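You operate a simulated robot arm through the tools that you are given. There is no shell and no other tool.

The job below is to be done with a simulated two-armed robot. You get a single attempt, and the scene is never put back.

Task
Fit a silver plate in the single head, put its lid on and tighten the four wing bolts.

The check looks at the end state, three seconds after you hand in, the way a careful person would. Anything else that was tipped, shoved, dropped, spilled or broken makes it a failure. Lids that push on must go on centred and level and be pressed home; caps that screw on are set level and turned clockwise until they are tight.

Robot
Two 7-joint arms with fingered hands on one trunk that stands fixed in place. Base frame: the origin is at the foot of the trunk, x ahead of it, y to its left, z up. Units: mm, degrees, N and s.
The left shoulder is at [50, 214, 869], the right one opposite. Each reaches about 1212 mm from its shoulder. Payload 3 kg a hand.
The tool frame of a hand sits at the grasp point between the pads (the TCP): z along the fingers, y along the line on which they close. The tips reach 26 mm beyond it. The gripper opens to 132 mm; its body begins 73 mm behind the TCP. The gripper is a hand of 3 fingers: y runs from the thumb to the fingers, the wrist lies at [0, 0, -229] in the tool frame, and closing takes about 1.5 s.
Orientation is that of the tool frame in the base frame, as a unit quaternion [w, x, y, z]. With the fingers straight down and closing along the base's y, the tool's x points along the base's -x, its y along +y and its z along -z.

Tools
- The arms move only by the tool move_arm. It takes "left_steps", "right_steps" or both (then of equal length, played together; a hand with none holds still); each is a list that holds one entry, the list of rows, each a list of 7 numbers: the shift along the tool's x, y, z in cm, then the turn, a rotation vector about the tool's x, y, z in degrees, then the gripper command, from -1 (shut) to 1 (fully open), values between in proportion. In form: [[[dx, dy, dz, wx, wy, wz, fingers], ...]]. A call has 1 to 20 rows; each row shifts and turns the commanded pose from where the row before left it, along the tool's axes as they then stand. Each row takes 0.2 s and may step no farther than 50 mm and 8.6 degrees from the row before; otherwise, or with a gripper value out of range, the whole call is refused. A pose out of reach is approached as far as the arm can. The call stops where the force on the tool passes 40 N (or 10 N more than at its start, if that is more) or the arm is blocked; 0.2 s more then pass. Each finger travels about 72 mm/s and halts on what it meets, pressing with about 33 N; the grip force reading is that of the motor and also rises with nothing between the fingers. The clock runs only during rows and for 0.2 s after the last one: add rows that do not move to give the fingers time. The reply holds the time, the measured pose of the TCP, the force on the tool along the base axes, the opening and the grip force, in the units named above and with some noise, with the torque about the TCP (base axes, N m) and any sound that the robot's microphone picked up.
- Cameras (640 x 400 px; columns grow to the right, rows downward): "scene" is now at [28.7, 9.7, 1492.7]; the picture's right is [0.11, -0.99, 0.00], its down [-0.72, -0.08, -0.69] and it looks along [0.69, 0.08, -0.72] (base axes); focal length 327 px, centre (320, 200). "left" rides on the left gripper at [-62, 3, -92] in its tool frame; the picture's right is [-0.05, -1.00, 0.00], its down [0.83, -0.04, -0.56] and it looks along [0.55, -0.03, 0.83] (tool axes); focal length 230 px, centre (320, 200). "right" rides on the right gripper at [62, 3, -92] in its tool frame; the picture's right is [-0.05, 1.00, 0.00], its down [-0.83, -0.04, -0.56] and it looks along [-0.55, -0.03, 0.83] (tool axes); focal length 230 px, centre (320, 200).
- grab_frame(camera): a new picture of that camera. The clock stands still meanwhile.
- set_grasp(shape, hand): the hand has 3 fingers and takes this shape, open, in about a second: jaw (thumb against the fingers, like two jaws); tri (thumb and two fingers); tip (a fingertip pinch); poke (one finger out to press); point (the index stretched); flat (the hand flat); cup (the hand cupped); fist (a fist). The gripper value then closes the fingers along that shape, each until it touches; the sizes above hold for jaw. It gives what a move gives, with no picture.
- head_to(pan, tilt): turns the head with the scene camera to pan (to the left, within 86 degrees either way) and tilt (down, from -29 to 69), counted from straight ahead of the robot. It gives what a move gives.
- locate(camera, pixels): there is no depth. For up to 12 entries [column, row, z] of the newest picture of that camera ("zoom" is the newest enlarged one), the place [x, y] in the base frame at which the ray of that pixel passes the height z, good to about 3 mm. The clock stands still meanwhile.
- inspect(camera, box): a new picture of the part [left, top, right, bottom] of that camera's present view, enlarged. The clock stands still meanwhile.
- close_job(): hands the job in; it is judged then, once.

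Open the grippers and draw the arms clear of the work before you hand the job in, unless the task says otherwise.

The tools are called after "Emit:" by a JSON object that holds its "fn" and its "kwargs". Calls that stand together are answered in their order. move_arm: Moves the arms, as the interface text tells. Its arguments: {"type":"object","properties":{"left_steps":{"type":"array","items":{"type":"array","items":{"type":"array","items":{"type":"number"}}}},"right_steps":{"type":"array","items":{"type":"array","items":{"type":"array","items":{"type":"number"}}}}},"required":[]} The other tools are called the same way: set_grasp (shape, hand) gives the hand a shape; head_to (pan, tilt) turns the head that bears the scene camera; grab_frame (camera) takes a picture; locate (camera, pixels) gives the place at which the rays of pixels pass given heights; inspect (camera, box) takes an enlarged picture of a part of a camera's view; close_job () hands the job in.

At the start:

```text
clock: 0.0
left_position: [624.1, 89.8, 1097.0]
left_tool_rot: [0.0, 0.091, 0.996, 0.0]
left_force: [-0.3, 0.6, -0.3]
left_torque: [0.01, -0.03, -0.01]
left_grip_width: 131.9
left_grasp_force: 0.1
left_shape: jaw
right_position: [537.7, -329.8, 1133.2]
right_tool_rot: [0.0, 0.091, 0.996, 0.0]
right_force: [-1.0, -0.1, 0.2]
right_torque: [-0.01, 0.0, -0.01]
right_grip_width: 132.0
right_grasp_force: 0.1
right_shape: jaw
head pan, tilt (commanded): [6.5, 46.2]
```

scene: 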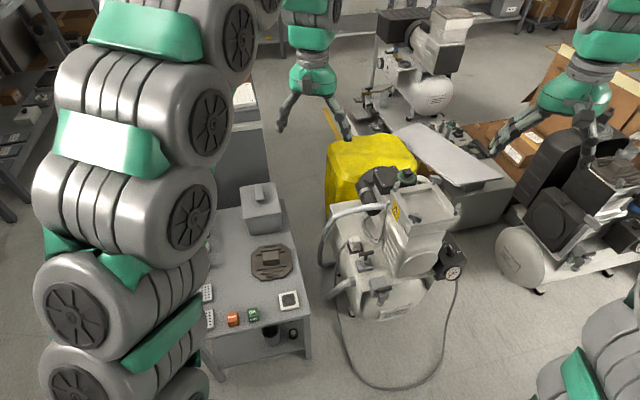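
right: 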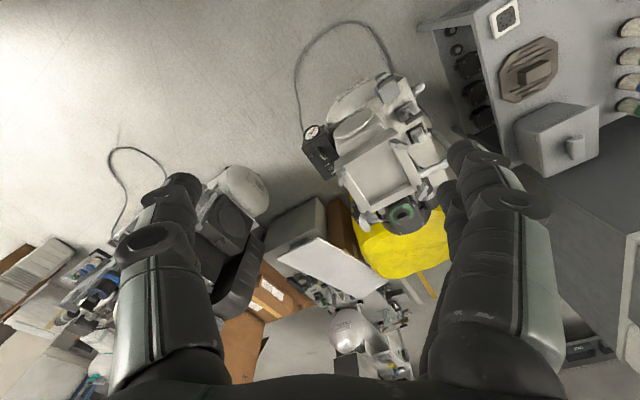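
left: 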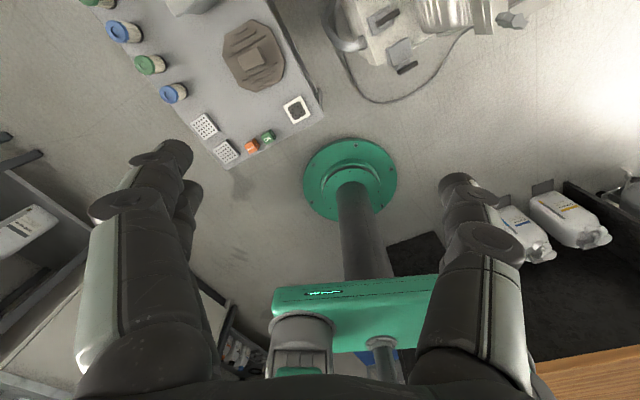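

The first pictures show a bench at the left (columns 200-310, rows 180-350), a compressor-like machine in the middle, and others behind. I'll take enlarged views of the scene to find the silver plates, the single head, its lid and the wing bolts.

Emit:
{"fn": "inspect", "kwargs": {"camera": "scene", "box": [190, 170, 330, 360]}}

Emit:
{"fn": "inspect", "kwargs": {"camera": "scene", "box": [310, 130, 490, 330]}}

Emit:
{"fn": "inspect", "kwargs": {"camera": "scene", "box": [350, 0, 640, 200]}}

Emit:
{"fn": "inspect", "kwargs": {"camera": "left", "box": [60, 0, 340, 180]}}

Emit:
{"fn": "inspect", "kwargs": {"camera": "right", "box": [280, 0, 640, 240]}}

```text
2.11 times, centred on (260, 265) of scene
```

zoom: 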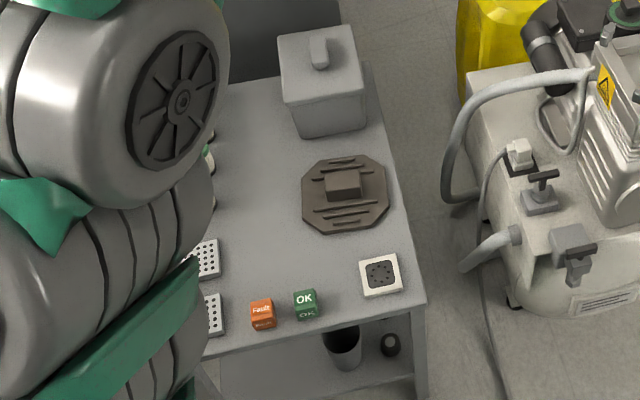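

```text
2.00 times, centred on (400, 230) of scene
```

zoom: 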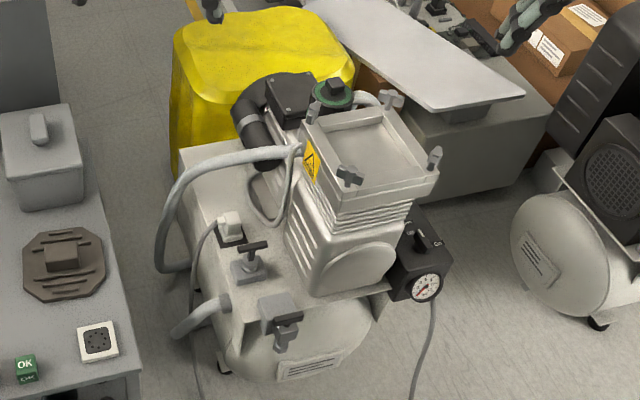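

```text
2.00 times, centred on (495, 100) of scene
```

zoom: 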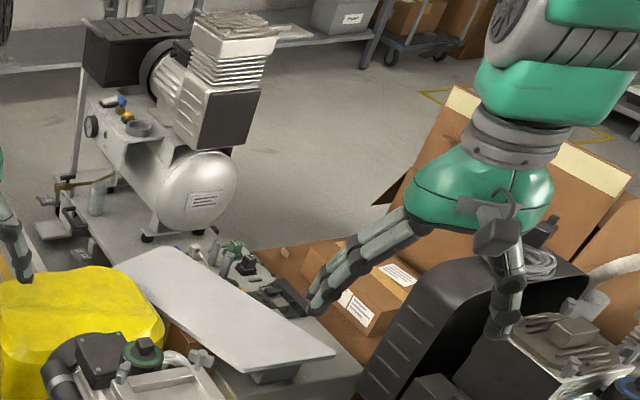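

```text
2.22 times, centred on (200, 90) of left
```

zoom: 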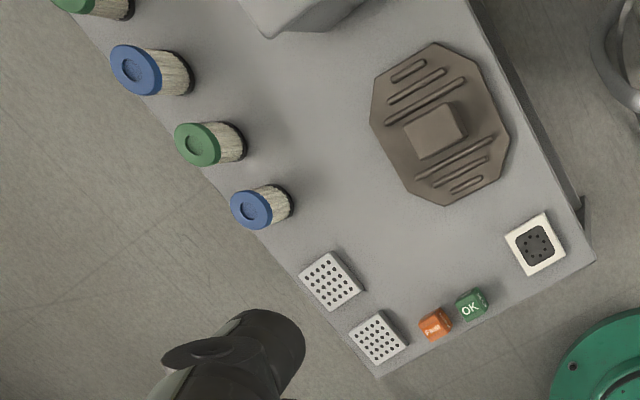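

```text
1.67 times, centred on (460, 120) of right
```

zoom: 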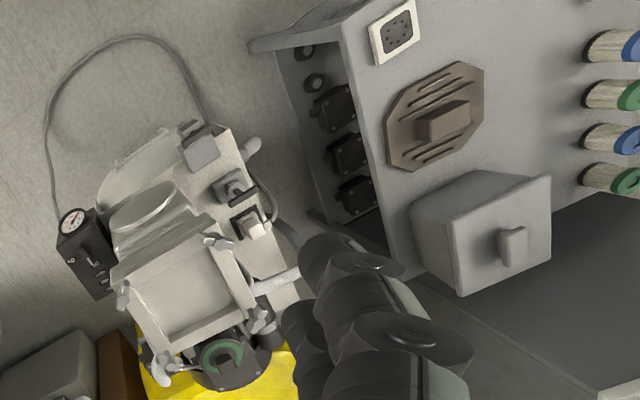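

The centre compressor has an open-topped head with wing bolts at its corners (scene about (350-440,175-220)). The octagonal ribbed part on the bench (scene (272,262)) seems to be the lid, and the two perforated square plates near (208,290) and (208,318) look silver. I'll triangulate heights using the scene and left cameras.

Emit:
{"fn": "grab_frame", "kwargs": {"camera": "scene"}}

Emit:
{"fn": "grab_frame", "kwargs": {"camera": "left"}}

Emit:
{"fn": "grab_frame", "kwargs": {"camera": "right"}}

Emit:
{"fn": "locate", "kwargs": {"camera": "scene", "pixels": [[288, 300, 600], [288, 300, 700], [288, 300, 800], [252, 314, 600], [252, 314, 700], [252, 314, 800], [272, 262, 700], [272, 262, 800]]}}

Emit:
{"fn": "locate", "kwargs": {"camera": "left", "pixels": [[297, 109, 600], [297, 109, 700], [297, 109, 800], [267, 137, 600], [267, 137, 700], [267, 137, 800], [254, 57, 700], [254, 57, 800]]}}

Emit:
{"fn": "locate", "kwargs": {"camera": "right", "pixels": [[504, 19, 600], [504, 19, 700], [504, 19, 800], [530, 70, 700], [530, 70, 800]]}}

```text
taken
```

scene: 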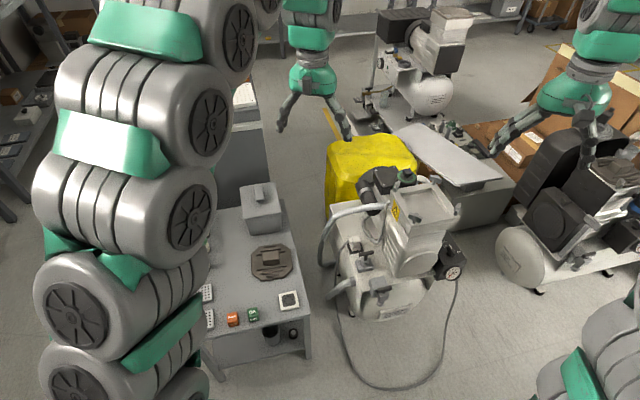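

```text
taken
```

left: 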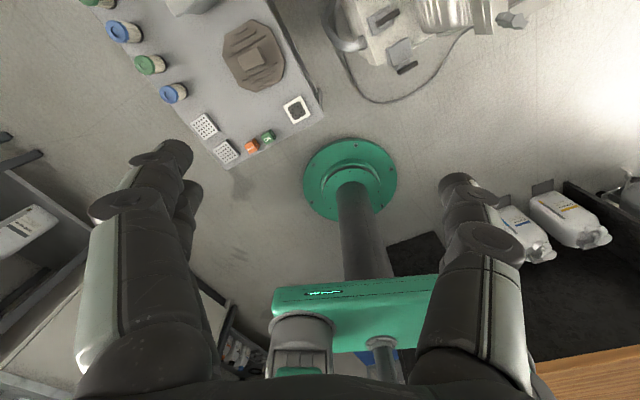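

```text
taken
```

right: 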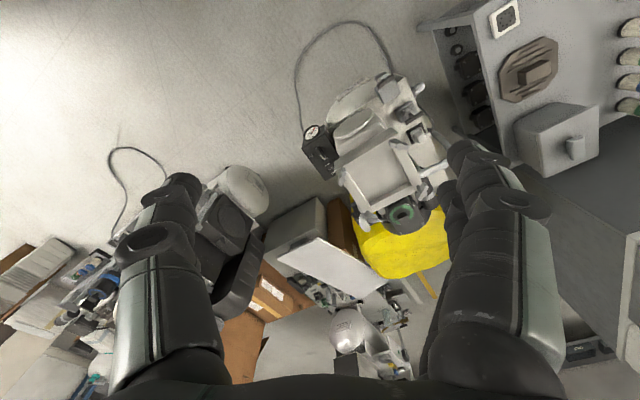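

```text
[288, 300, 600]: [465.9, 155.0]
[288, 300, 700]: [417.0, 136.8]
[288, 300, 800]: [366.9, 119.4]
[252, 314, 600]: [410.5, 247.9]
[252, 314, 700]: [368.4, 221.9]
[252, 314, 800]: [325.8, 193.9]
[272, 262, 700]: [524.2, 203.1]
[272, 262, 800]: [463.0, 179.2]
```

```text
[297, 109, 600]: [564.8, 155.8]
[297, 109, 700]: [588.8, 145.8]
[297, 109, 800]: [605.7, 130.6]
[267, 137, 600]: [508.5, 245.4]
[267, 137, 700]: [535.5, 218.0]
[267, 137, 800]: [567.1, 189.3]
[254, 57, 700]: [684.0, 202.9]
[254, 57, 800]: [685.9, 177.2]
```

```text
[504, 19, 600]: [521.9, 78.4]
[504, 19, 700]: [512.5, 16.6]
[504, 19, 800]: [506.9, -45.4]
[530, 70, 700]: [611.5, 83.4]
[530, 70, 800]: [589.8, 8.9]
```

The rays agree only below 600 mm, so the bench top is lower (about 450 mm). I'll query lower heights for the bench objects and the compressor head.

Emit:
{"fn": "locate", "kwargs": {"camera": "scene", "pixels": [[288, 300, 400], [288, 300, 450], [288, 300, 500], [252, 314, 450], [272, 262, 400], [272, 262, 450], [272, 262, 500], [208, 318, 450], [405, 213, 400], [405, 213, 600], [417, 205, 500], [417, 205, 700]]}}

Emit:
{"fn": "locate", "kwargs": {"camera": "left", "pixels": [[297, 109, 400], [297, 109, 450], [297, 109, 500], [267, 137, 450], [254, 57, 400], [254, 57, 450], [254, 57, 500], [226, 152, 400], [226, 152, 450], [204, 126, 400], [204, 126, 450]]}}

Emit:
{"fn": "locate", "kwargs": {"camera": "right", "pixels": [[504, 19, 400], [504, 19, 450], [504, 19, 500], [530, 70, 400], [530, 70, 450], [378, 183, 500], [378, 183, 600], [378, 183, 700], [401, 211, 500], [401, 211, 600], [401, 211, 700]]}}

Emit:
{"fn": "inspect", "kwargs": {"camera": "right", "box": [300, 60, 460, 240]}}

Emit:
{"fn": "inspect", "kwargs": {"camera": "scene", "box": [360, 160, 460, 250]}}

```text
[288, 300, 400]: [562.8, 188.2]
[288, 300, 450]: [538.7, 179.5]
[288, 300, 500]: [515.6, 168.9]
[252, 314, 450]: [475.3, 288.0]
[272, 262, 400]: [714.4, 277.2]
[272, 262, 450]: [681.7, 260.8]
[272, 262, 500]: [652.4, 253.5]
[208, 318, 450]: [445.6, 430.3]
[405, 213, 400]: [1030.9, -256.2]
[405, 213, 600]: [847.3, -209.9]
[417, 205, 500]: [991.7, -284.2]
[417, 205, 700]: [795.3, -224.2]
```

```text
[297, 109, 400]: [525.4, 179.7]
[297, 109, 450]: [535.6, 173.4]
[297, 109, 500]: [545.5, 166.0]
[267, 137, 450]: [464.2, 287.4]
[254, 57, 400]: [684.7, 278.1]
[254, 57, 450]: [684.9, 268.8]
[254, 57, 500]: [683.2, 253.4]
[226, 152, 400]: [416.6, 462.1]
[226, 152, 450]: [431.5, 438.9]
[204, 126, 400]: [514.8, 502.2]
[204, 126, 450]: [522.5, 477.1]
```

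```text
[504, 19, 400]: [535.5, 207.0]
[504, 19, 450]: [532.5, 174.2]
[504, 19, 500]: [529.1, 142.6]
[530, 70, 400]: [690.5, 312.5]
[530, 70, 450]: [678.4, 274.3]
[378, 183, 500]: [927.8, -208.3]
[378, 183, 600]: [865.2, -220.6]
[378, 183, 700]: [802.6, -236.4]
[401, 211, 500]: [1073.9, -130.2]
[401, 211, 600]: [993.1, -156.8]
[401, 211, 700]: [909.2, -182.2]
```

```text
2.22 times, centred on (380, 150) of right
```

zoom: 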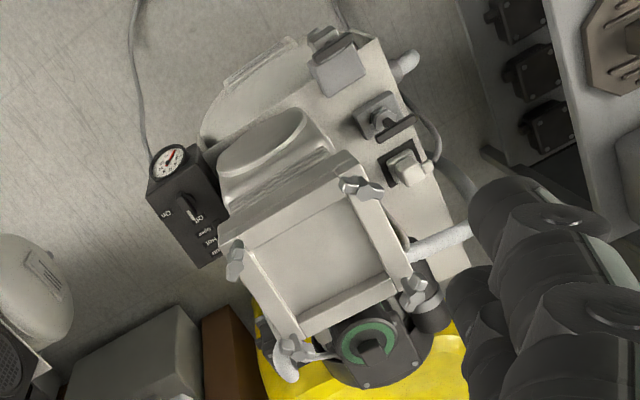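

```text
4.44 times, centred on (410, 205) of scene
```

zoom: 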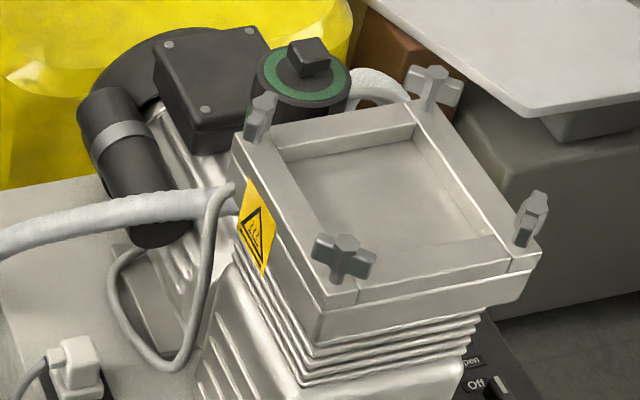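

The head is an open square tray with four upright wing bolts at its corners; the octagonal lid's cut corners would go between them. I'll triangulate the bolts: scene A(415,218), B(397,186), C(436,180), D(458,208); right camera A(398,144), D(340,177), C(367,217), B(423,190).

Emit:
{"fn": "locate", "kwargs": {"camera": "scene", "pixels": [[415.2, 216, 600], [415.2, 216, 700], [415.2, 216, 800], [397, 184.5, 600], [397, 184.5, 700], [436.5, 177, 600], [436.5, 177, 700], [458.5, 204.5, 600], [458.5, 204.5, 700], [458.5, 204.5, 800]]}}

Emit:
{"fn": "locate", "kwargs": {"camera": "right", "pixels": [[397, 144, 600], [397, 144, 700], [397, 144, 800], [340.4, 175, 600], [340.4, 175, 700], [340.4, 175, 800], [367.4, 216, 600], [367.4, 216, 700], [422.8, 189, 600], [422.8, 189, 700]]}}

```text
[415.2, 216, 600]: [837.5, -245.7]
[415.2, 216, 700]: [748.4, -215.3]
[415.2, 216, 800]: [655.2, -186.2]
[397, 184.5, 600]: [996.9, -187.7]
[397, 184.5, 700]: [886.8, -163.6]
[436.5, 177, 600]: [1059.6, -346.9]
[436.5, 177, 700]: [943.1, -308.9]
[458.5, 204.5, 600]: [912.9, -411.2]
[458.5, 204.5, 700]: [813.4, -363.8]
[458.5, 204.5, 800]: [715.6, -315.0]
```

```text
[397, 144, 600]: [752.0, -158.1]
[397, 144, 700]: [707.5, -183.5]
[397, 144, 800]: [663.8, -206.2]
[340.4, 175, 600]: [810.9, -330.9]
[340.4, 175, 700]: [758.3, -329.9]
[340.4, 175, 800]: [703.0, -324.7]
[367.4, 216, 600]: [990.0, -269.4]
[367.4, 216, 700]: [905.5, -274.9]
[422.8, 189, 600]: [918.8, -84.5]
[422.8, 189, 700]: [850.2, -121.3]
```

Triangulation puts the bolt tops near z≈780 (A≈(680,-197), B≈(800,-148), C≈(842,-278), D≈(730,-323)), and the plates on the bench at about (430,439) and (522,477), z≈450. I'll move both hands for closer looks, left over the bench and right over the head, both high above everything.

Emit:
{"fn": "move_arm", "kwargs": {"left_steps": [[[0.1, 3.5, 3.4, 0, 0, 0, 1], [0.1, 3.5, 3.4, 0, 0, 0, 1], [0.1, 3.5, 3.4, 0, 0, 0, 1], [0.1, 3.5, 3.4, 0, 0, 0, 1], [0.1, 3.5, 3.4, 0, 0, 0, 1], [0.1, 3.5, 3.4, 0, 0, 0, 1], [0.1, 3.5, 3.4, 0, 0, 0, 1], [0.1, 3.5, 3.4, 0, 0, 0, 1], [0.1, 3.5, 3.4, 0, 0, 0, 1], [0.0, 3.5, 3.4, 0, 0, 0, 1], [0, 0, 0, 0, 0, 0, 1]]], "right_steps": [[[-0.9, 2.2, 3.3, 0, 0, 0, 1], [-0.9, 2.2, 3.3, 0, 0, 0, 1], [-0.9, 2.2, 3.3, 0, 0, 0, 1], [-0.9, 2.2, 3.3, 0, 0, 0, 1], [0, 0, 0, 0, 0, 0, 1], [0, 0, 0, 0, 0, 0, 1], [0, 0, 0, 0, 0, 0, 1], [0, 0, 0, 0, 0, 0, 1], [0, 0, 0, 0, 0, 0, 1], [0, 0, 0, 0, 0, 0, 1], [0, 0, 0, 0, 0, 0, 1]]]}}

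Emit:
{"fn": "grab_frame", "kwargs": {"camera": "left"}}

Emit:
{"fn": "grab_frame", "kwargs": {"camera": "right"}}

Emit:
{"fn": "grab_frame", "kwargs": {"camera": "scene"}}

```text
clock: 2.4
left_position: [677.0, 435.6, 758.9]
left_tool_rot: [0.001, 0.091, 0.996, 0.001]
left_force: [-1.0, 0.2, -1.4]
left_torque: [0.01, 0.01, 0.0]
left_grip_width: 131.8
left_grasp_force: 0.0
left_shape: jaw
right_position: [588.2, -250.9, 1003.2]
right_tool_rot: [0.0, 0.091, 0.996, 0.001]
right_force: [-0.4, 0.6, -0.4]
right_torque: [-0.03, 0.03, -0.04]
right_grip_width: 131.7
right_grasp_force: 0.1
right_shape: jaw
head pan, tilt (commanded): [6.5, 46.2]
```

```text
taken
```

left: 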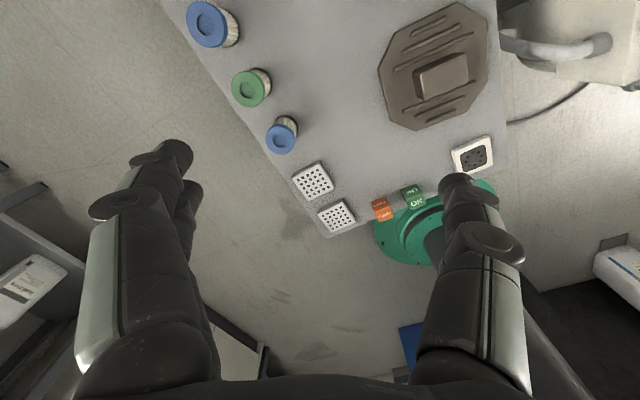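

```text
taken
```

right: 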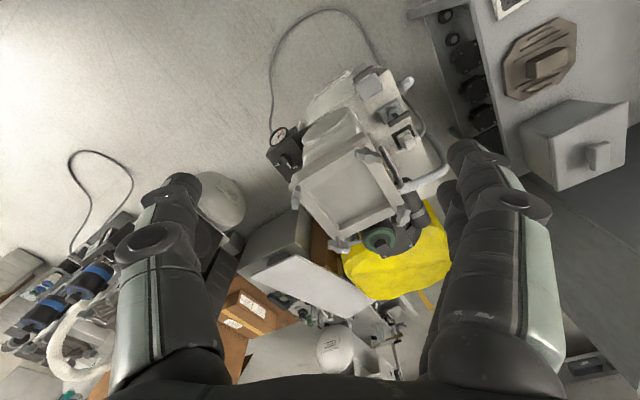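

```text
taken
```

scene: 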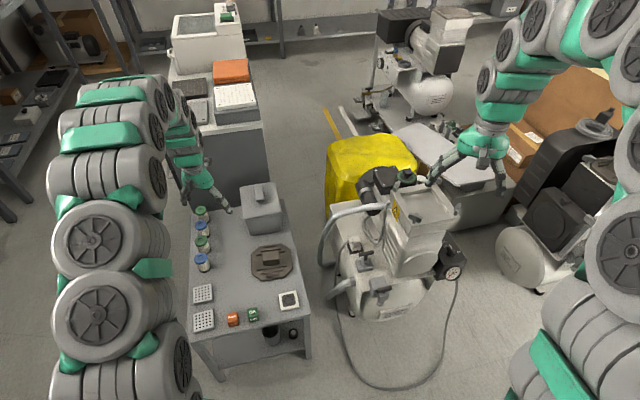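

The bench is now fully visible: two perforated plates at scene (203,293) and (203,321), a white-framed plate at (289,300), and the lid at (272,262). I'll inspect closely to compare the plates' colours and the lid's details.

Emit:
{"fn": "inspect", "kwargs": {"camera": "scene", "box": [185, 275, 305, 350]}}

Emit:
{"fn": "inspect", "kwargs": {"camera": "left", "box": [270, 100, 510, 250]}}

Emit:
{"fn": "inspect", "kwargs": {"camera": "scene", "box": [190, 190, 310, 290]}}

Emit:
{"fn": "inspect", "kwargs": {"camera": "scene", "box": [180, 300, 320, 400]}}

Emit:
{"fn": "inspect", "kwargs": {"camera": "right", "box": [280, 110, 440, 260]}}

Emit:
{"fn": "inspect", "kwargs": {"camera": "left", "box": [360, 0, 520, 150]}}

```text
5.33 times, centred on (245, 312) of scene
```

zoom: 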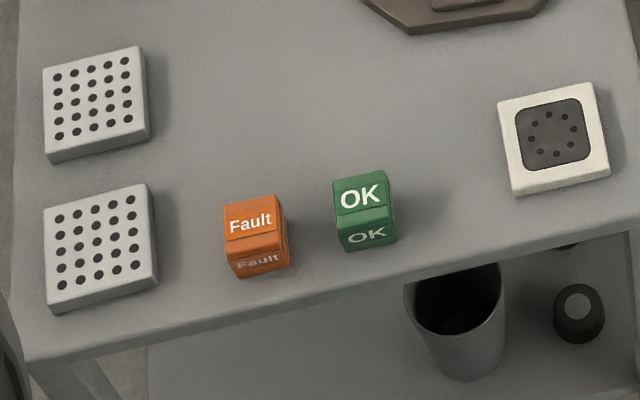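

```text
2.67 times, centred on (390, 175) of left
```

zoom: 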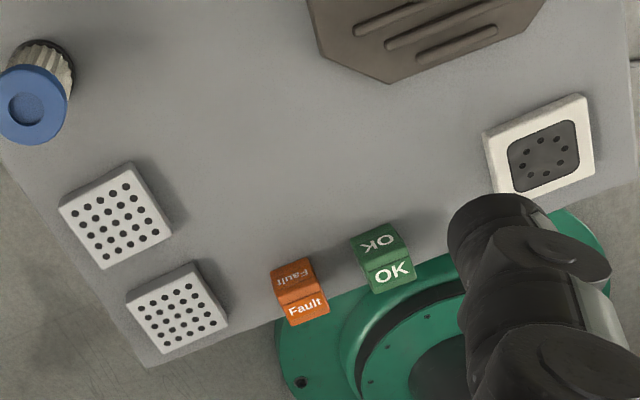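

```text
4.00 times, centred on (250, 240) of scene
```

zoom: 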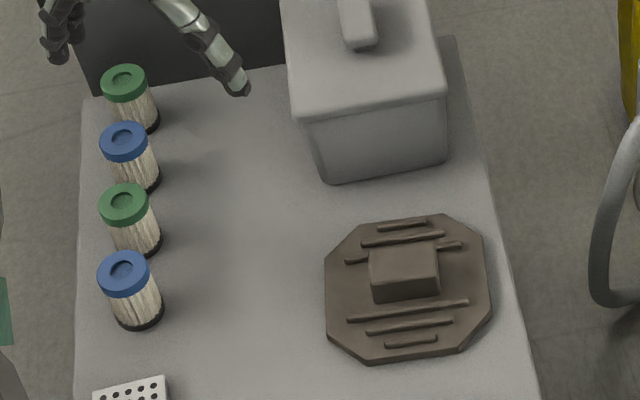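

```text
4.00 times, centred on (250, 350) of scene
```

zoom: 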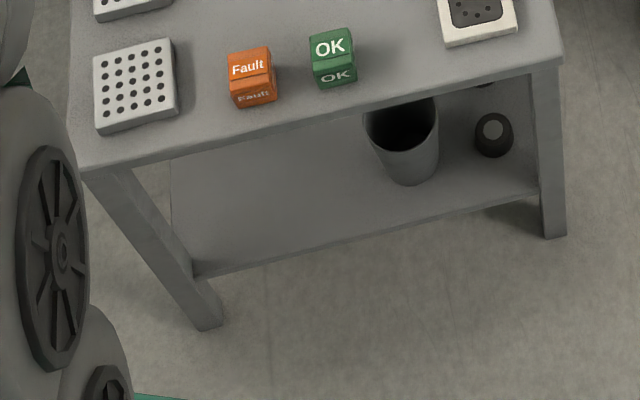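

```text
2.67 times, centred on (360, 185) of right
```

zoom: 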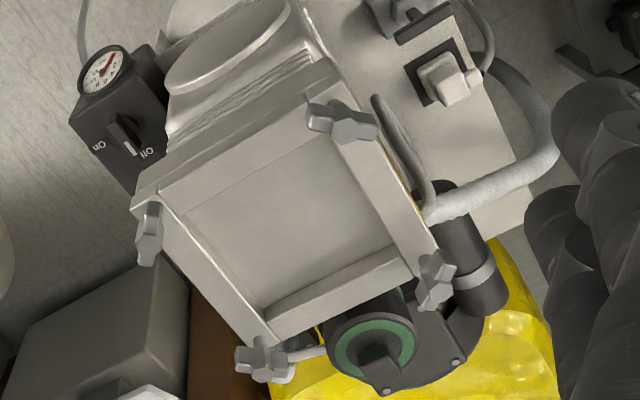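

```text
2.67 times, centred on (440, 75) of left
```

zoom: 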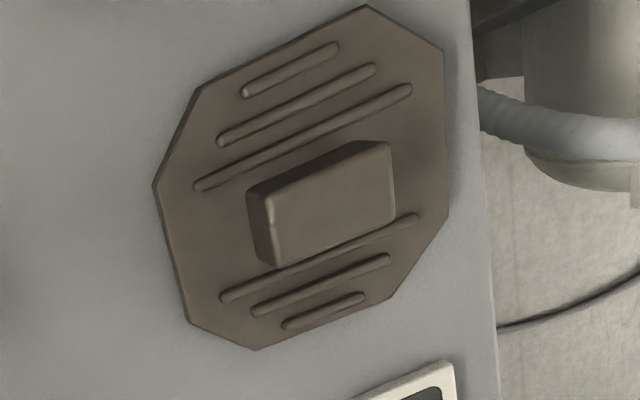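

Both perforated plates look light grey, the third has a white frame with a dark insert. I'll turn the head right to look at the other machines in case another one has the "single head", and check for other plates.

Emit:
{"fn": "head_to", "kwargs": {"pan": -30, "tilt": 40}}

Emit:
{"fn": "grab_frame", "kwargs": {"camera": "scene"}}

Emit:
{"fn": "head_to", "kwargs": {"pan": -75, "tilt": 40}}

Emit:
{"fn": "grab_frame", "kwargs": {"camera": "scene"}}

Emit:
{"fn": "head_to", "kwargs": {"pan": 50, "tilt": 40}}

Emit:
{"fn": "grab_frame", "kwargs": {"camera": "scene"}}

Emit:
{"fn": "head_to", "kwargs": {"pan": -10, "tilt": 20}}

Emit:
{"fn": "grab_frame", "kwargs": {"camera": "scene"}}

```text
clock: 3.4
left_position: [676.8, 434.3, 759.3]
left_tool_rot: [0.0, 0.092, 0.996, 0.0]
left_force: [0.5, 0.6, 0.0]
left_torque: [0.01, 0.02, -0.01]
left_grip_width: 132.0
left_grasp_force: 0.1
left_shape: jaw
right_position: [588.9, -250.1, 1003.7]
right_tool_rot: [0.0, 0.092, 0.996, 0.0]
right_force: [0.7, -0.6, -0.2]
right_torque: [0.04, 0.02, 0.01]
right_grip_width: 131.9
right_grasp_force: 0.0
right_shape: jaw
head pan, tilt (commanded): [-30.0, 40.0]
```

```text
taken
```

scene: 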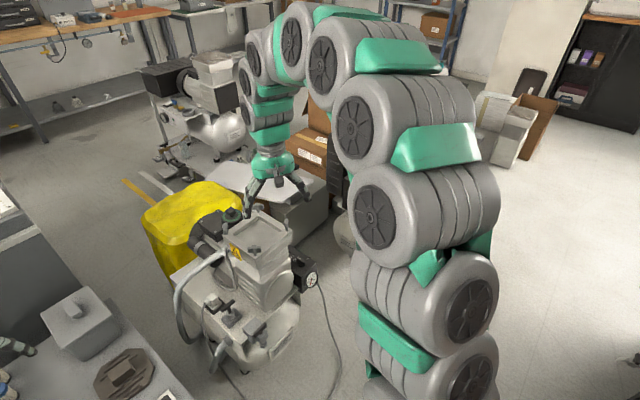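

```text
clock: 4.5
left_position: [676.6, 435.6, 757.5]
left_tool_rot: [-0.001, 0.091, 0.996, 0.0]
left_force: [0.1, 1.3, 0.2]
left_torque: [-0.03, -0.01, 0.0]
left_grip_width: 132.0
left_grasp_force: 0.3
left_shape: jaw
right_position: [588.2, -249.0, 1003.3]
right_tool_rot: [0.0, 0.091, 0.996, 0.0]
right_force: [0.9, 0.5, 0.3]
right_torque: [0.01, -0.03, 0.02]
right_grip_width: 131.9
right_grasp_force: 0.2
right_shape: jaw
head pan, tilt (commanded): [-75.0, 40.0]
```

```text
taken
```

scene: 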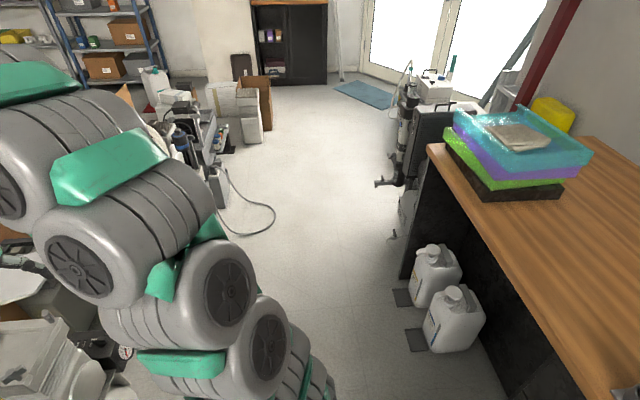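

```text
clock: 6.6
left_position: [677.3, 435.8, 759.9]
left_tool_rot: [-0.001, 0.092, 0.996, 0.0]
left_force: [0.0, 0.1, 0.1]
left_torque: [0.02, 0.01, -0.01]
left_grip_width: 131.9
left_grasp_force: 0.2
left_shape: jaw
right_position: [588.1, -249.0, 1002.3]
right_tool_rot: [0.0, 0.091, 0.996, 0.0]
right_force: [-0.8, 0.0, 0.7]
right_torque: [-0.01, 0.0, -0.01]
right_grip_width: 132.0
right_grasp_force: 0.1
right_shape: jaw
head pan, tilt (commanded): [50.0, 40.0]
```

```text
taken
```

scene: 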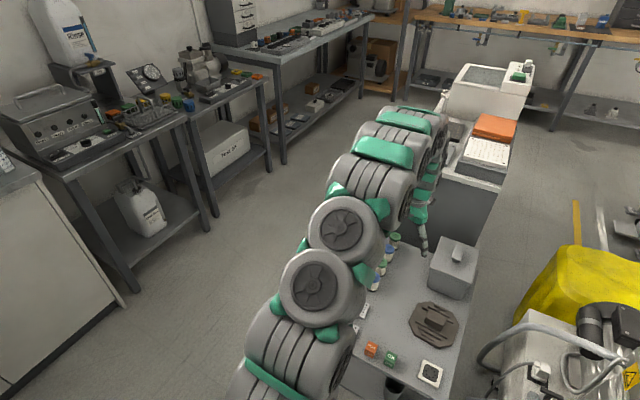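

```text
clock: 7.9
left_position: [677.2, 435.5, 759.2]
left_tool_rot: [0.0, 0.091, 0.996, 0.0]
left_force: [0.0, 0.4, -0.4]
left_torque: [-0.01, -0.02, 0.01]
left_grip_width: 131.7
left_grasp_force: 0.0
left_shape: jaw
right_position: [587.3, -250.0, 1002.4]
right_tool_rot: [-0.001, 0.092, 0.996, 0.0]
right_force: [0.8, -0.2, -0.5]
right_torque: [0.02, -0.01, 0.0]
right_grip_width: 131.8
right_grasp_force: 0.0
right_shape: jaw
head pan, tilt (commanded): [-10.0, 20.0]
```

```text
taken
```

scene: 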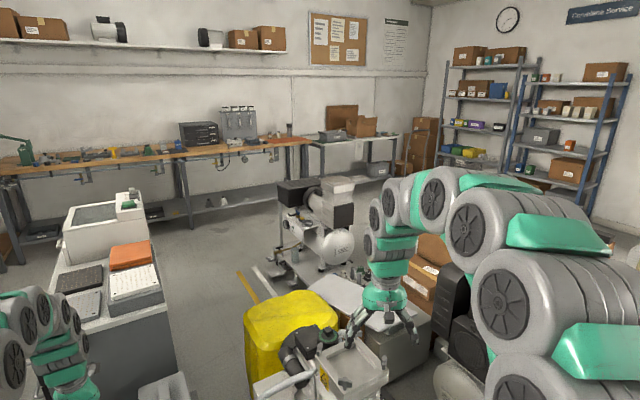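

The central compressor is the machine with the open head; the others are background. I'll point the head at it and look down more closely, and also view it with the right camera from nearer.

Emit:
{"fn": "head_to", "kwargs": {"pan": -5, "tilt": 48}}

Emit:
{"fn": "grab_frame", "kwargs": {"camera": "scene"}}

Emit:
{"fn": "inspect", "kwargs": {"camera": "scene", "box": [280, 120, 440, 280]}}

```text
clock: 8.8
left_position: [676.2, 436.1, 759.6]
left_tool_rot: [0.001, 0.092, 0.996, 0.001]
left_force: [0.1, 0.5, -0.5]
left_torque: [-0.02, -0.03, 0.0]
left_grip_width: 132.1
left_grasp_force: 0.0
left_shape: jaw
right_position: [587.2, -250.3, 1001.6]
right_tool_rot: [0.0, 0.092, 0.996, 0.0]
right_force: [0.8, -0.5, 0.8]
right_torque: [-0.01, -0.02, 0.04]
right_grip_width: 132.1
right_grasp_force: 0.0
right_shape: jaw
head pan, tilt (commanded): [-5.0, 48.0]
```

```text
taken
```

scene: 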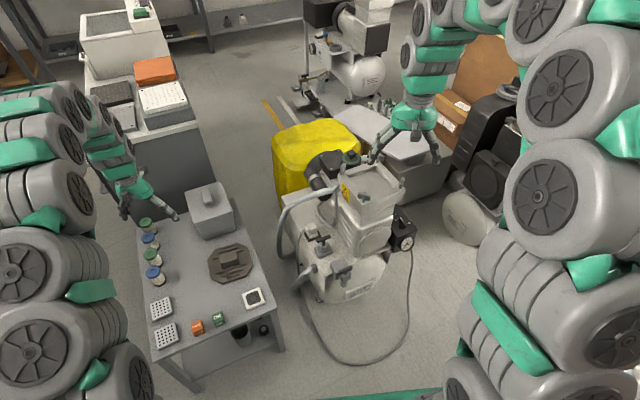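

```text
2.50 times, centred on (360, 200) of scene
```

zoom: 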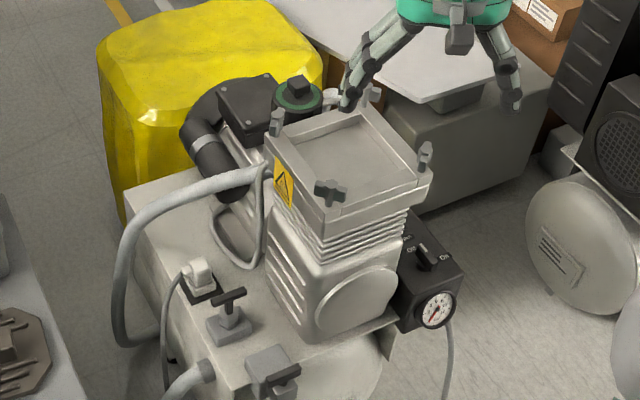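

I'll zoom strongly on the head from both scene and right cameras to triangulate rim corners, recess corners and bolts.

Emit:
{"fn": "inspect", "kwargs": {"camera": "scene", "box": [335, 150, 415, 215]}}

Emit:
{"fn": "locate", "kwargs": {"camera": "zoom", "pixels": [[320, 200, 700], [320, 200, 740]]}}

Emit:
{"fn": "inspect", "kwargs": {"camera": "right", "box": [280, 130, 420, 260]}}

Emit:
{"fn": "locate", "kwargs": {"camera": "zoom", "pixels": [[320, 200, 700], [320, 200, 740]]}}

```text
6.15 times, centred on (375, 182) of scene
```

zoom: 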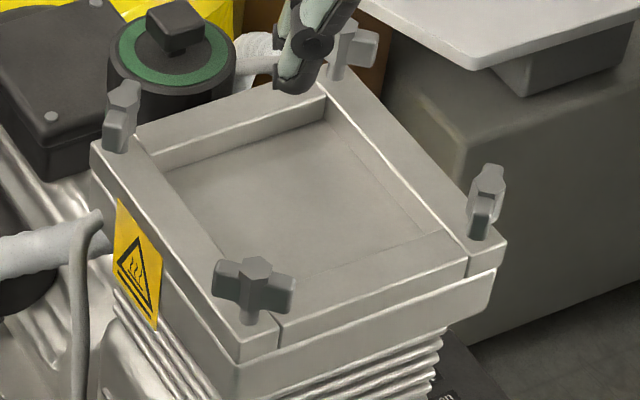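

```text
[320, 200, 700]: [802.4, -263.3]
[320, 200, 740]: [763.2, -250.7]
```

```text
3.08 times, centred on (350, 195) of right
```

zoom: 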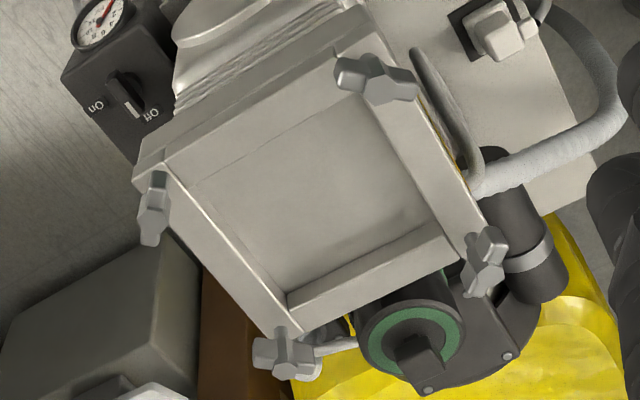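

```text
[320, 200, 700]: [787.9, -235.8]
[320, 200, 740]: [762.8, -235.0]
```

Now I'll locate rim and bolt points in the right camera zoom at several heights.

Emit:
{"fn": "locate", "kwargs": {"camera": "zoom", "pixels": [[370, 72, 740], [370, 72, 780], [155, 195, 740], [155, 195, 780], [280, 348, 740], [280, 348, 780], [487, 250, 740], [487, 250, 780], [288, 296, 700], [288, 296, 740], [445, 230, 700], [445, 230, 740]]}}

Emit:
{"fn": "locate", "kwargs": {"camera": "zoom", "pixels": [[135, 180, 740], [165, 165, 740], [340, 55, 740], [280, 325, 740], [470, 240, 740], [365, 100, 740], [188, 185, 740], [300, 318, 740], [440, 245, 740]]}}

Emit:
{"fn": "inspect", "kwargs": {"camera": "scene", "box": [335, 150, 415, 215]}}

Emit:
{"fn": "locate", "kwargs": {"camera": "zoom", "pixels": [[255, 272, 740], [255, 272, 780], [123, 100, 740], [123, 100, 780], [350, 40, 740], [350, 40, 780], [487, 185, 740], [487, 185, 780], [240, 360, 740], [505, 240, 740], [92, 147, 740]]}}

Emit:
{"fn": "locate", "kwargs": {"camera": "zoom", "pixels": [[160, 166, 740], [330, 93, 740], [468, 262, 740], [280, 332, 740], [175, 183, 720], [325, 120, 720], [440, 232, 720], [165, 172, 740], [445, 235, 700], [190, 185, 700], [325, 120, 700]]}}

```text
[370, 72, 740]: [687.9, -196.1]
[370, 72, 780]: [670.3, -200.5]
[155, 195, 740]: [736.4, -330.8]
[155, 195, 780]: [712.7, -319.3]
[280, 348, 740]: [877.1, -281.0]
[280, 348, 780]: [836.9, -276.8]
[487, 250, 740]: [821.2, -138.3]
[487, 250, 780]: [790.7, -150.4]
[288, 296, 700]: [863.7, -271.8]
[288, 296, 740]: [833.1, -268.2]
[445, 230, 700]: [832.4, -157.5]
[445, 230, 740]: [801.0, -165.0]
```

```text
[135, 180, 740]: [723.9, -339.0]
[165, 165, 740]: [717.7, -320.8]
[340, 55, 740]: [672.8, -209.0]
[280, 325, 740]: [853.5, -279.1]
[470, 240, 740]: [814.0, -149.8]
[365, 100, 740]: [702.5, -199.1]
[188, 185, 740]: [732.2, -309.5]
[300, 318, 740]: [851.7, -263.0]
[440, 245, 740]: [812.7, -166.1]
```

```text
6.15 times, centred on (375, 182) of scene
```

zoom: 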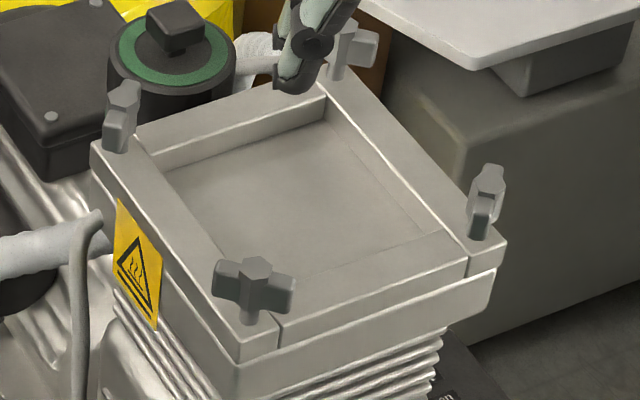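

```text
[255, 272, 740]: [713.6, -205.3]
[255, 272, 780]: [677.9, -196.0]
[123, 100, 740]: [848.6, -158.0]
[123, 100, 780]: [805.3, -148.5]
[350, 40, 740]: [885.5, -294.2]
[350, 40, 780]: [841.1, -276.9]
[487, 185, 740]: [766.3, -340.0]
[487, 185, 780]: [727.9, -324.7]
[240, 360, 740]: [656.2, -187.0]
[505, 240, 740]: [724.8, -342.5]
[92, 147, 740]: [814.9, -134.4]
```

```text
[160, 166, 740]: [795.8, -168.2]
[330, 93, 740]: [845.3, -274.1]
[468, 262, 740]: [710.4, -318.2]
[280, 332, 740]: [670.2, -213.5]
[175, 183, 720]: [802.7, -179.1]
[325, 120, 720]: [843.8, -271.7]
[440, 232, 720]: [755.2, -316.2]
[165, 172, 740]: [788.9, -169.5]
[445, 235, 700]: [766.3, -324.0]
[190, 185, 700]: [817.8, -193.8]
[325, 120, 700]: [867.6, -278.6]
```

Rim top is about z≈740, outer square ~168 mm, recess ~117 mm wide, turned ~20.5°, centre ≈(760,-237). Now I'll measure the plates and lid on the bench with the scene zoom and left camera.

Emit:
{"fn": "inspect", "kwargs": {"camera": "scene", "box": [195, 230, 265, 290]}}

Emit:
{"fn": "locate", "kwargs": {"camera": "zoom", "pixels": [[320, 200, 450], [320, 200, 500]]}}

Emit:
{"fn": "inspect", "kwargs": {"camera": "scene", "box": [140, 285, 200, 355]}}

Emit:
{"fn": "inspect", "kwargs": {"camera": "left", "box": [280, 150, 370, 250]}}

```text
6.67 times, centred on (230, 260) of scene
```

zoom: 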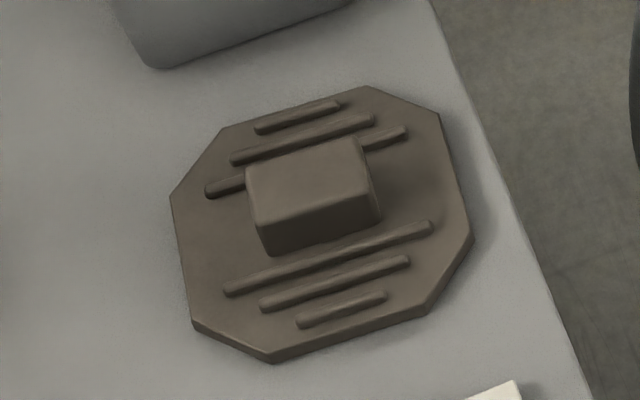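

```text
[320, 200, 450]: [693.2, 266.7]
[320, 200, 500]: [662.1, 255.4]
```

```text
5.71 times, centred on (170, 320) of scene
```

zoom: 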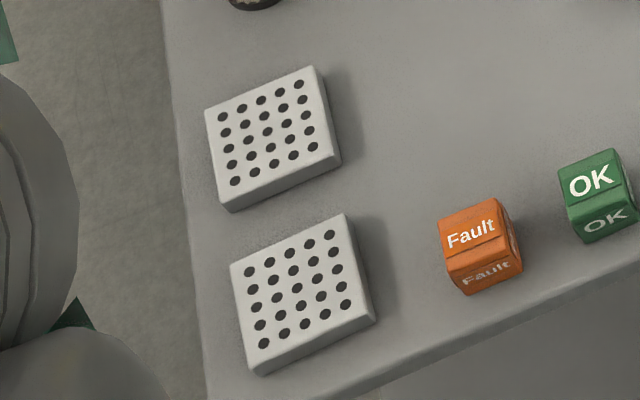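

```text
4.00 times, centred on (325, 200) of left
```

zoom: 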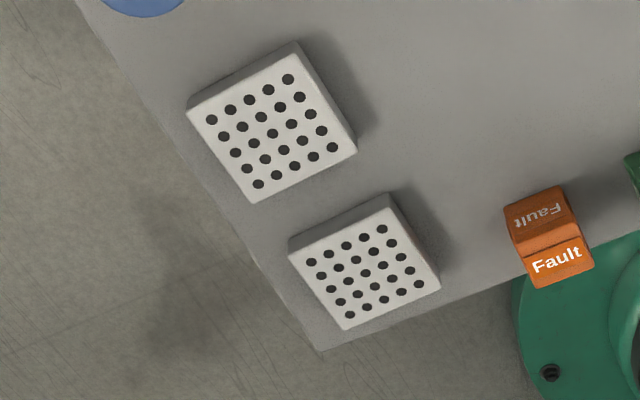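

I'll locate the plate corners in the left zoom at candidate heights, then do the same in the scene zoom to pin down the height and plate size.

Emit:
{"fn": "locate", "kwargs": {"camera": "zoom", "pixels": [[187, 105, 440], [187, 105, 460], [297, 50, 440], [297, 50, 460], [356, 150, 440], [356, 150, 460], [253, 202, 440], [253, 202, 460], [289, 245, 450], [390, 203, 450], [440, 288, 450], [346, 330, 450]]}}

Emit:
{"fn": "inspect", "kwargs": {"camera": "scene", "box": [140, 285, 200, 355]}}

Emit:
{"fn": "locate", "kwargs": {"camera": "zoom", "pixels": [[205, 112, 440], [205, 112, 460], [313, 68, 440], [313, 68, 460], [340, 153, 440], [340, 153, 460], [222, 200, 440], [222, 200, 460], [231, 264, 450], [345, 215, 450], [374, 311, 450], [255, 365, 450]]}}

Emit:
{"fn": "inspect", "kwargs": {"camera": "scene", "box": [195, 230, 265, 290]}}

Emit:
{"fn": "locate", "kwargs": {"camera": "zoom", "pixels": [[193, 322, 440], [193, 322, 460], [272, 353, 440], [272, 353, 460], [425, 307, 450], [473, 235, 450], [440, 112, 450], [370, 86, 450], [224, 127, 450], [170, 197, 450], [193, 322, 450], [272, 353, 450]]}}

Emit:
{"fn": "locate", "kwargs": {"camera": "zoom", "pixels": [[245, 170, 480], [245, 170, 500], [355, 138, 480], [355, 138, 500], [380, 190, 480], [262, 235, 480], [380, 205, 455], [270, 253, 455], [262, 218, 480], [378, 190, 480], [367, 180, 490], [258, 213, 490]]}}

```text
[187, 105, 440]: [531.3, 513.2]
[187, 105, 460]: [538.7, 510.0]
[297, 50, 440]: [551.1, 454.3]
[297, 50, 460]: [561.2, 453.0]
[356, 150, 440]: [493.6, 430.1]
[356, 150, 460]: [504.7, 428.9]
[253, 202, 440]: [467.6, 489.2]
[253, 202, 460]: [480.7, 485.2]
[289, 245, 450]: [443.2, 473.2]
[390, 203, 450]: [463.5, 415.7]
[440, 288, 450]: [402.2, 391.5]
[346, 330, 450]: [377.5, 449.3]
```

```text
5.71 times, centred on (170, 320) of scene
```

zoom: 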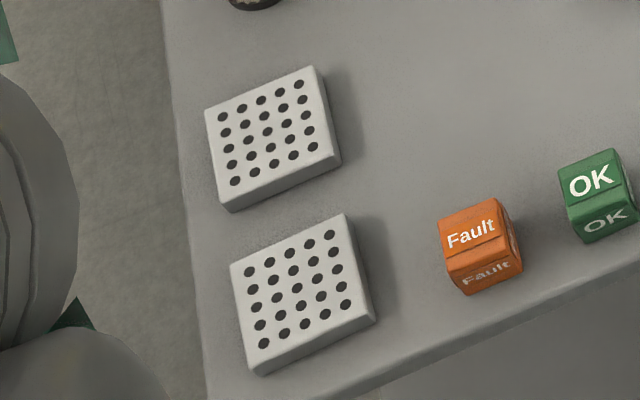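

```text
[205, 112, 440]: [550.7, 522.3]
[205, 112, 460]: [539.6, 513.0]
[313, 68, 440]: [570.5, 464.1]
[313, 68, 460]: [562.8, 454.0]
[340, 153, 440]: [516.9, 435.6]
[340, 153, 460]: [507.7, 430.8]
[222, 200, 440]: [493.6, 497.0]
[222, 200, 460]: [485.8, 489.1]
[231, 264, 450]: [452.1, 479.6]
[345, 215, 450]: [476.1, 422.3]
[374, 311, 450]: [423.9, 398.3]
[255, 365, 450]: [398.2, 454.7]
```

```text
6.67 times, centred on (230, 260) of scene
```

zoom: 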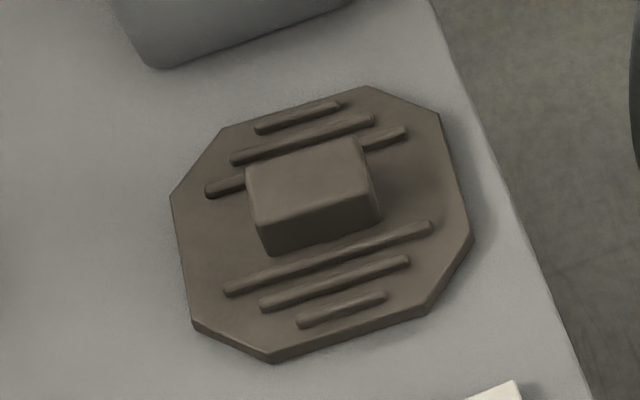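

```text
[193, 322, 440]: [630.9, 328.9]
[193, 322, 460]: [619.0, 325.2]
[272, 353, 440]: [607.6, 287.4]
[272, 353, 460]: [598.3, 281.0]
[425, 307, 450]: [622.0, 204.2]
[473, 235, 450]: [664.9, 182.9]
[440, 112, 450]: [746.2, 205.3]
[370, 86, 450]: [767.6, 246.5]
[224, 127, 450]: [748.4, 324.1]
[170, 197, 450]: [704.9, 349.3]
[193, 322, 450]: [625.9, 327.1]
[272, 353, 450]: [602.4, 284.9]
```

```text
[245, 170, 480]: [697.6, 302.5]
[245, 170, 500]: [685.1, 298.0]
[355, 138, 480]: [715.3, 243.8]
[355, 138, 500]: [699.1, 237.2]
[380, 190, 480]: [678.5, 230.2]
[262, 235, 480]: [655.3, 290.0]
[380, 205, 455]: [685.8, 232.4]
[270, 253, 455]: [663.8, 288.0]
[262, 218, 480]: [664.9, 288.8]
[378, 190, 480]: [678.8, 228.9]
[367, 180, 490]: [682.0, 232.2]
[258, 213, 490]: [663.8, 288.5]
```

Plates measure about 62 mm square with top at z≈460; the lid is ~150 mm square with 34 mm cut corners; the recess is ~117 mm. I'll bring the right camera closer to the head to see whether the recess has a seat for the plate.

Emit:
{"fn": "move_arm", "kwargs": {"right_steps": [[[-1.88, 1.11, 3.3, 0, 0, 0, 1], [-1.88, 1.11, 3.3, 0, 0, 0, 1], [-1.88, 1.11, 3.3, 0, 0, 0, 1], [-1.88, 1.11, 3.3, 0, 0, 0, 1], [0, 0, 0, 0, 0, 0, 1]]]}}

Emit:
{"fn": "grab_frame", "kwargs": {"camera": "right"}}

Emit:
{"fn": "inspect", "kwargs": {"camera": "right", "box": [190, 80, 460, 300]}}

```text
clock: 10.0
left_position: [676.8, 435.3, 759.9]
left_tool_rot: [0.0, 0.092, 0.996, 0.0]
left_force: [0.4, 0.2, 0.2]
left_torque: [0.0, 0.02, -0.01]
left_grip_width: 131.9
left_grasp_force: 0.1
left_shape: jaw
right_position: [672.2, -221.2, 869.6]
right_tool_rot: [0.0, 0.091, 0.996, 0.001]
right_force: [-0.7, -0.7, -0.4]
right_torque: [0.0, 0.03, 0.0]
right_grip_width: 131.7
right_grasp_force: 0.0
right_shape: jaw
head pan, tilt (commanded): [-5.0, 48.0]
```

```text
taken
```

right: 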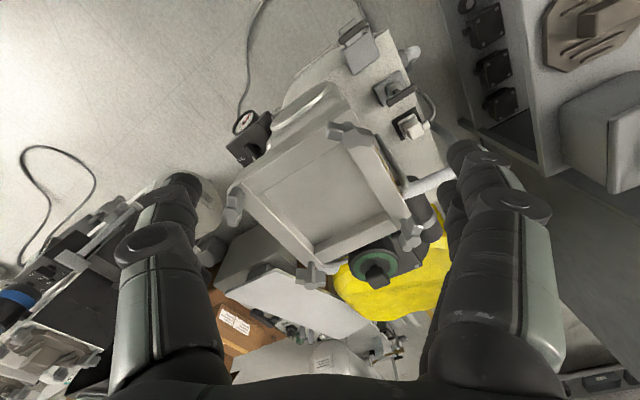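

```text
1.82 times, centred on (325, 190) of right
```

zoom: 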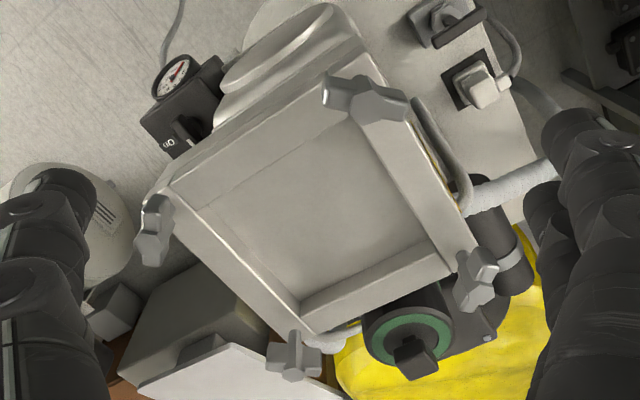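

The recess floor looks plain and larger than the perforated plates, so I'll inspect the recess and the rest of the surroundings for a better-fitting silver plate before deciding.

Emit:
{"fn": "inspect", "kwargs": {"camera": "right", "box": [250, 120, 400, 260]}}

Emit:
{"fn": "inspect", "kwargs": {"camera": "right", "box": [0, 150, 240, 400]}}

Emit:
{"fn": "inspect", "kwargs": {"camera": "scene", "box": [80, 0, 240, 130]}}

Emit:
{"fn": "inspect", "kwargs": {"camera": "scene", "box": [170, 170, 280, 250]}}

Emit:
{"fn": "head_to", "kwargs": {"pan": -60, "tilt": 50}}

Emit:
{"fn": "grab_frame", "kwargs": {"camera": "scene"}}

```text
2.86 times, centred on (325, 190) of right
```

zoom: 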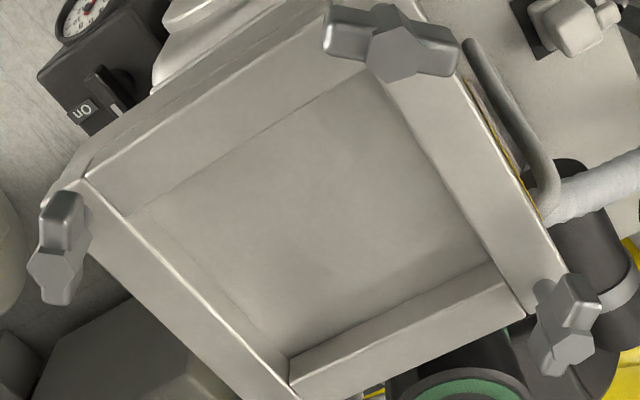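

```text
1.60 times, centred on (120, 275) of right
```

zoom: 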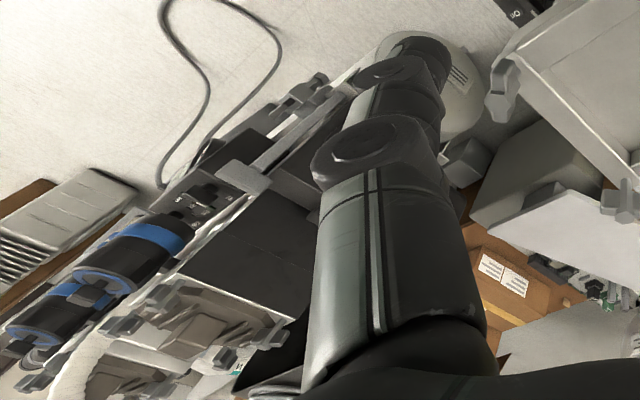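

```text
3.08 times, centred on (160, 65) of scene
```

zoom: 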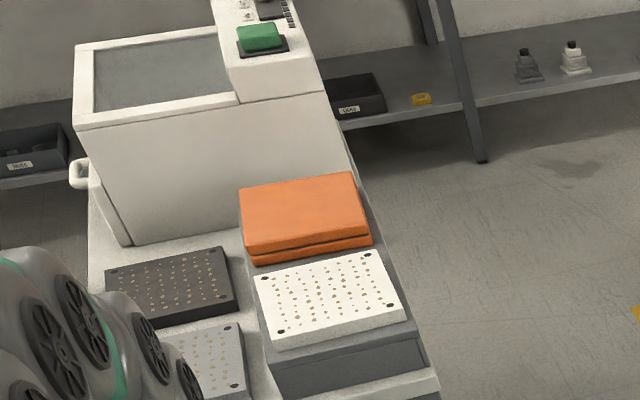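

```text
5.00 times, centred on (225, 210) of scene
```

zoom: 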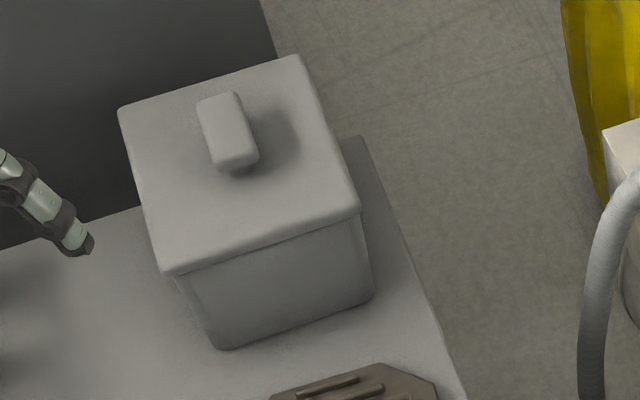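

```text
clock: 11.3
left_position: [677.4, 436.6, 760.6]
left_tool_rot: [0.0, 0.092, 0.996, 0.0]
left_force: [0.4, 0.4, 0.0]
left_torque: [0.03, 0.0, -0.02]
left_grip_width: 131.9
left_grasp_force: 0.0
left_shape: jaw
right_position: [672.9, -220.9, 870.1]
right_tool_rot: [0.0, 0.091, 0.996, 0.0]
right_force: [0.1, 0.0, -0.2]
right_torque: [0.0, 0.0, -0.01]
right_grip_width: 131.9
right_grasp_force: 0.1
right_shape: jaw
head pan, tilt (commanded): [-60.0, 50.0]
```

```text
taken
```

scene: 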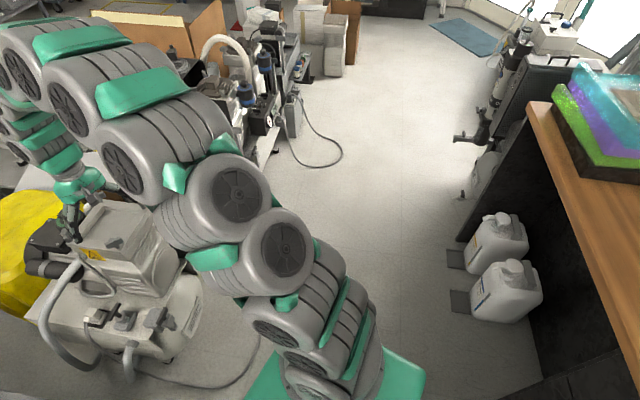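

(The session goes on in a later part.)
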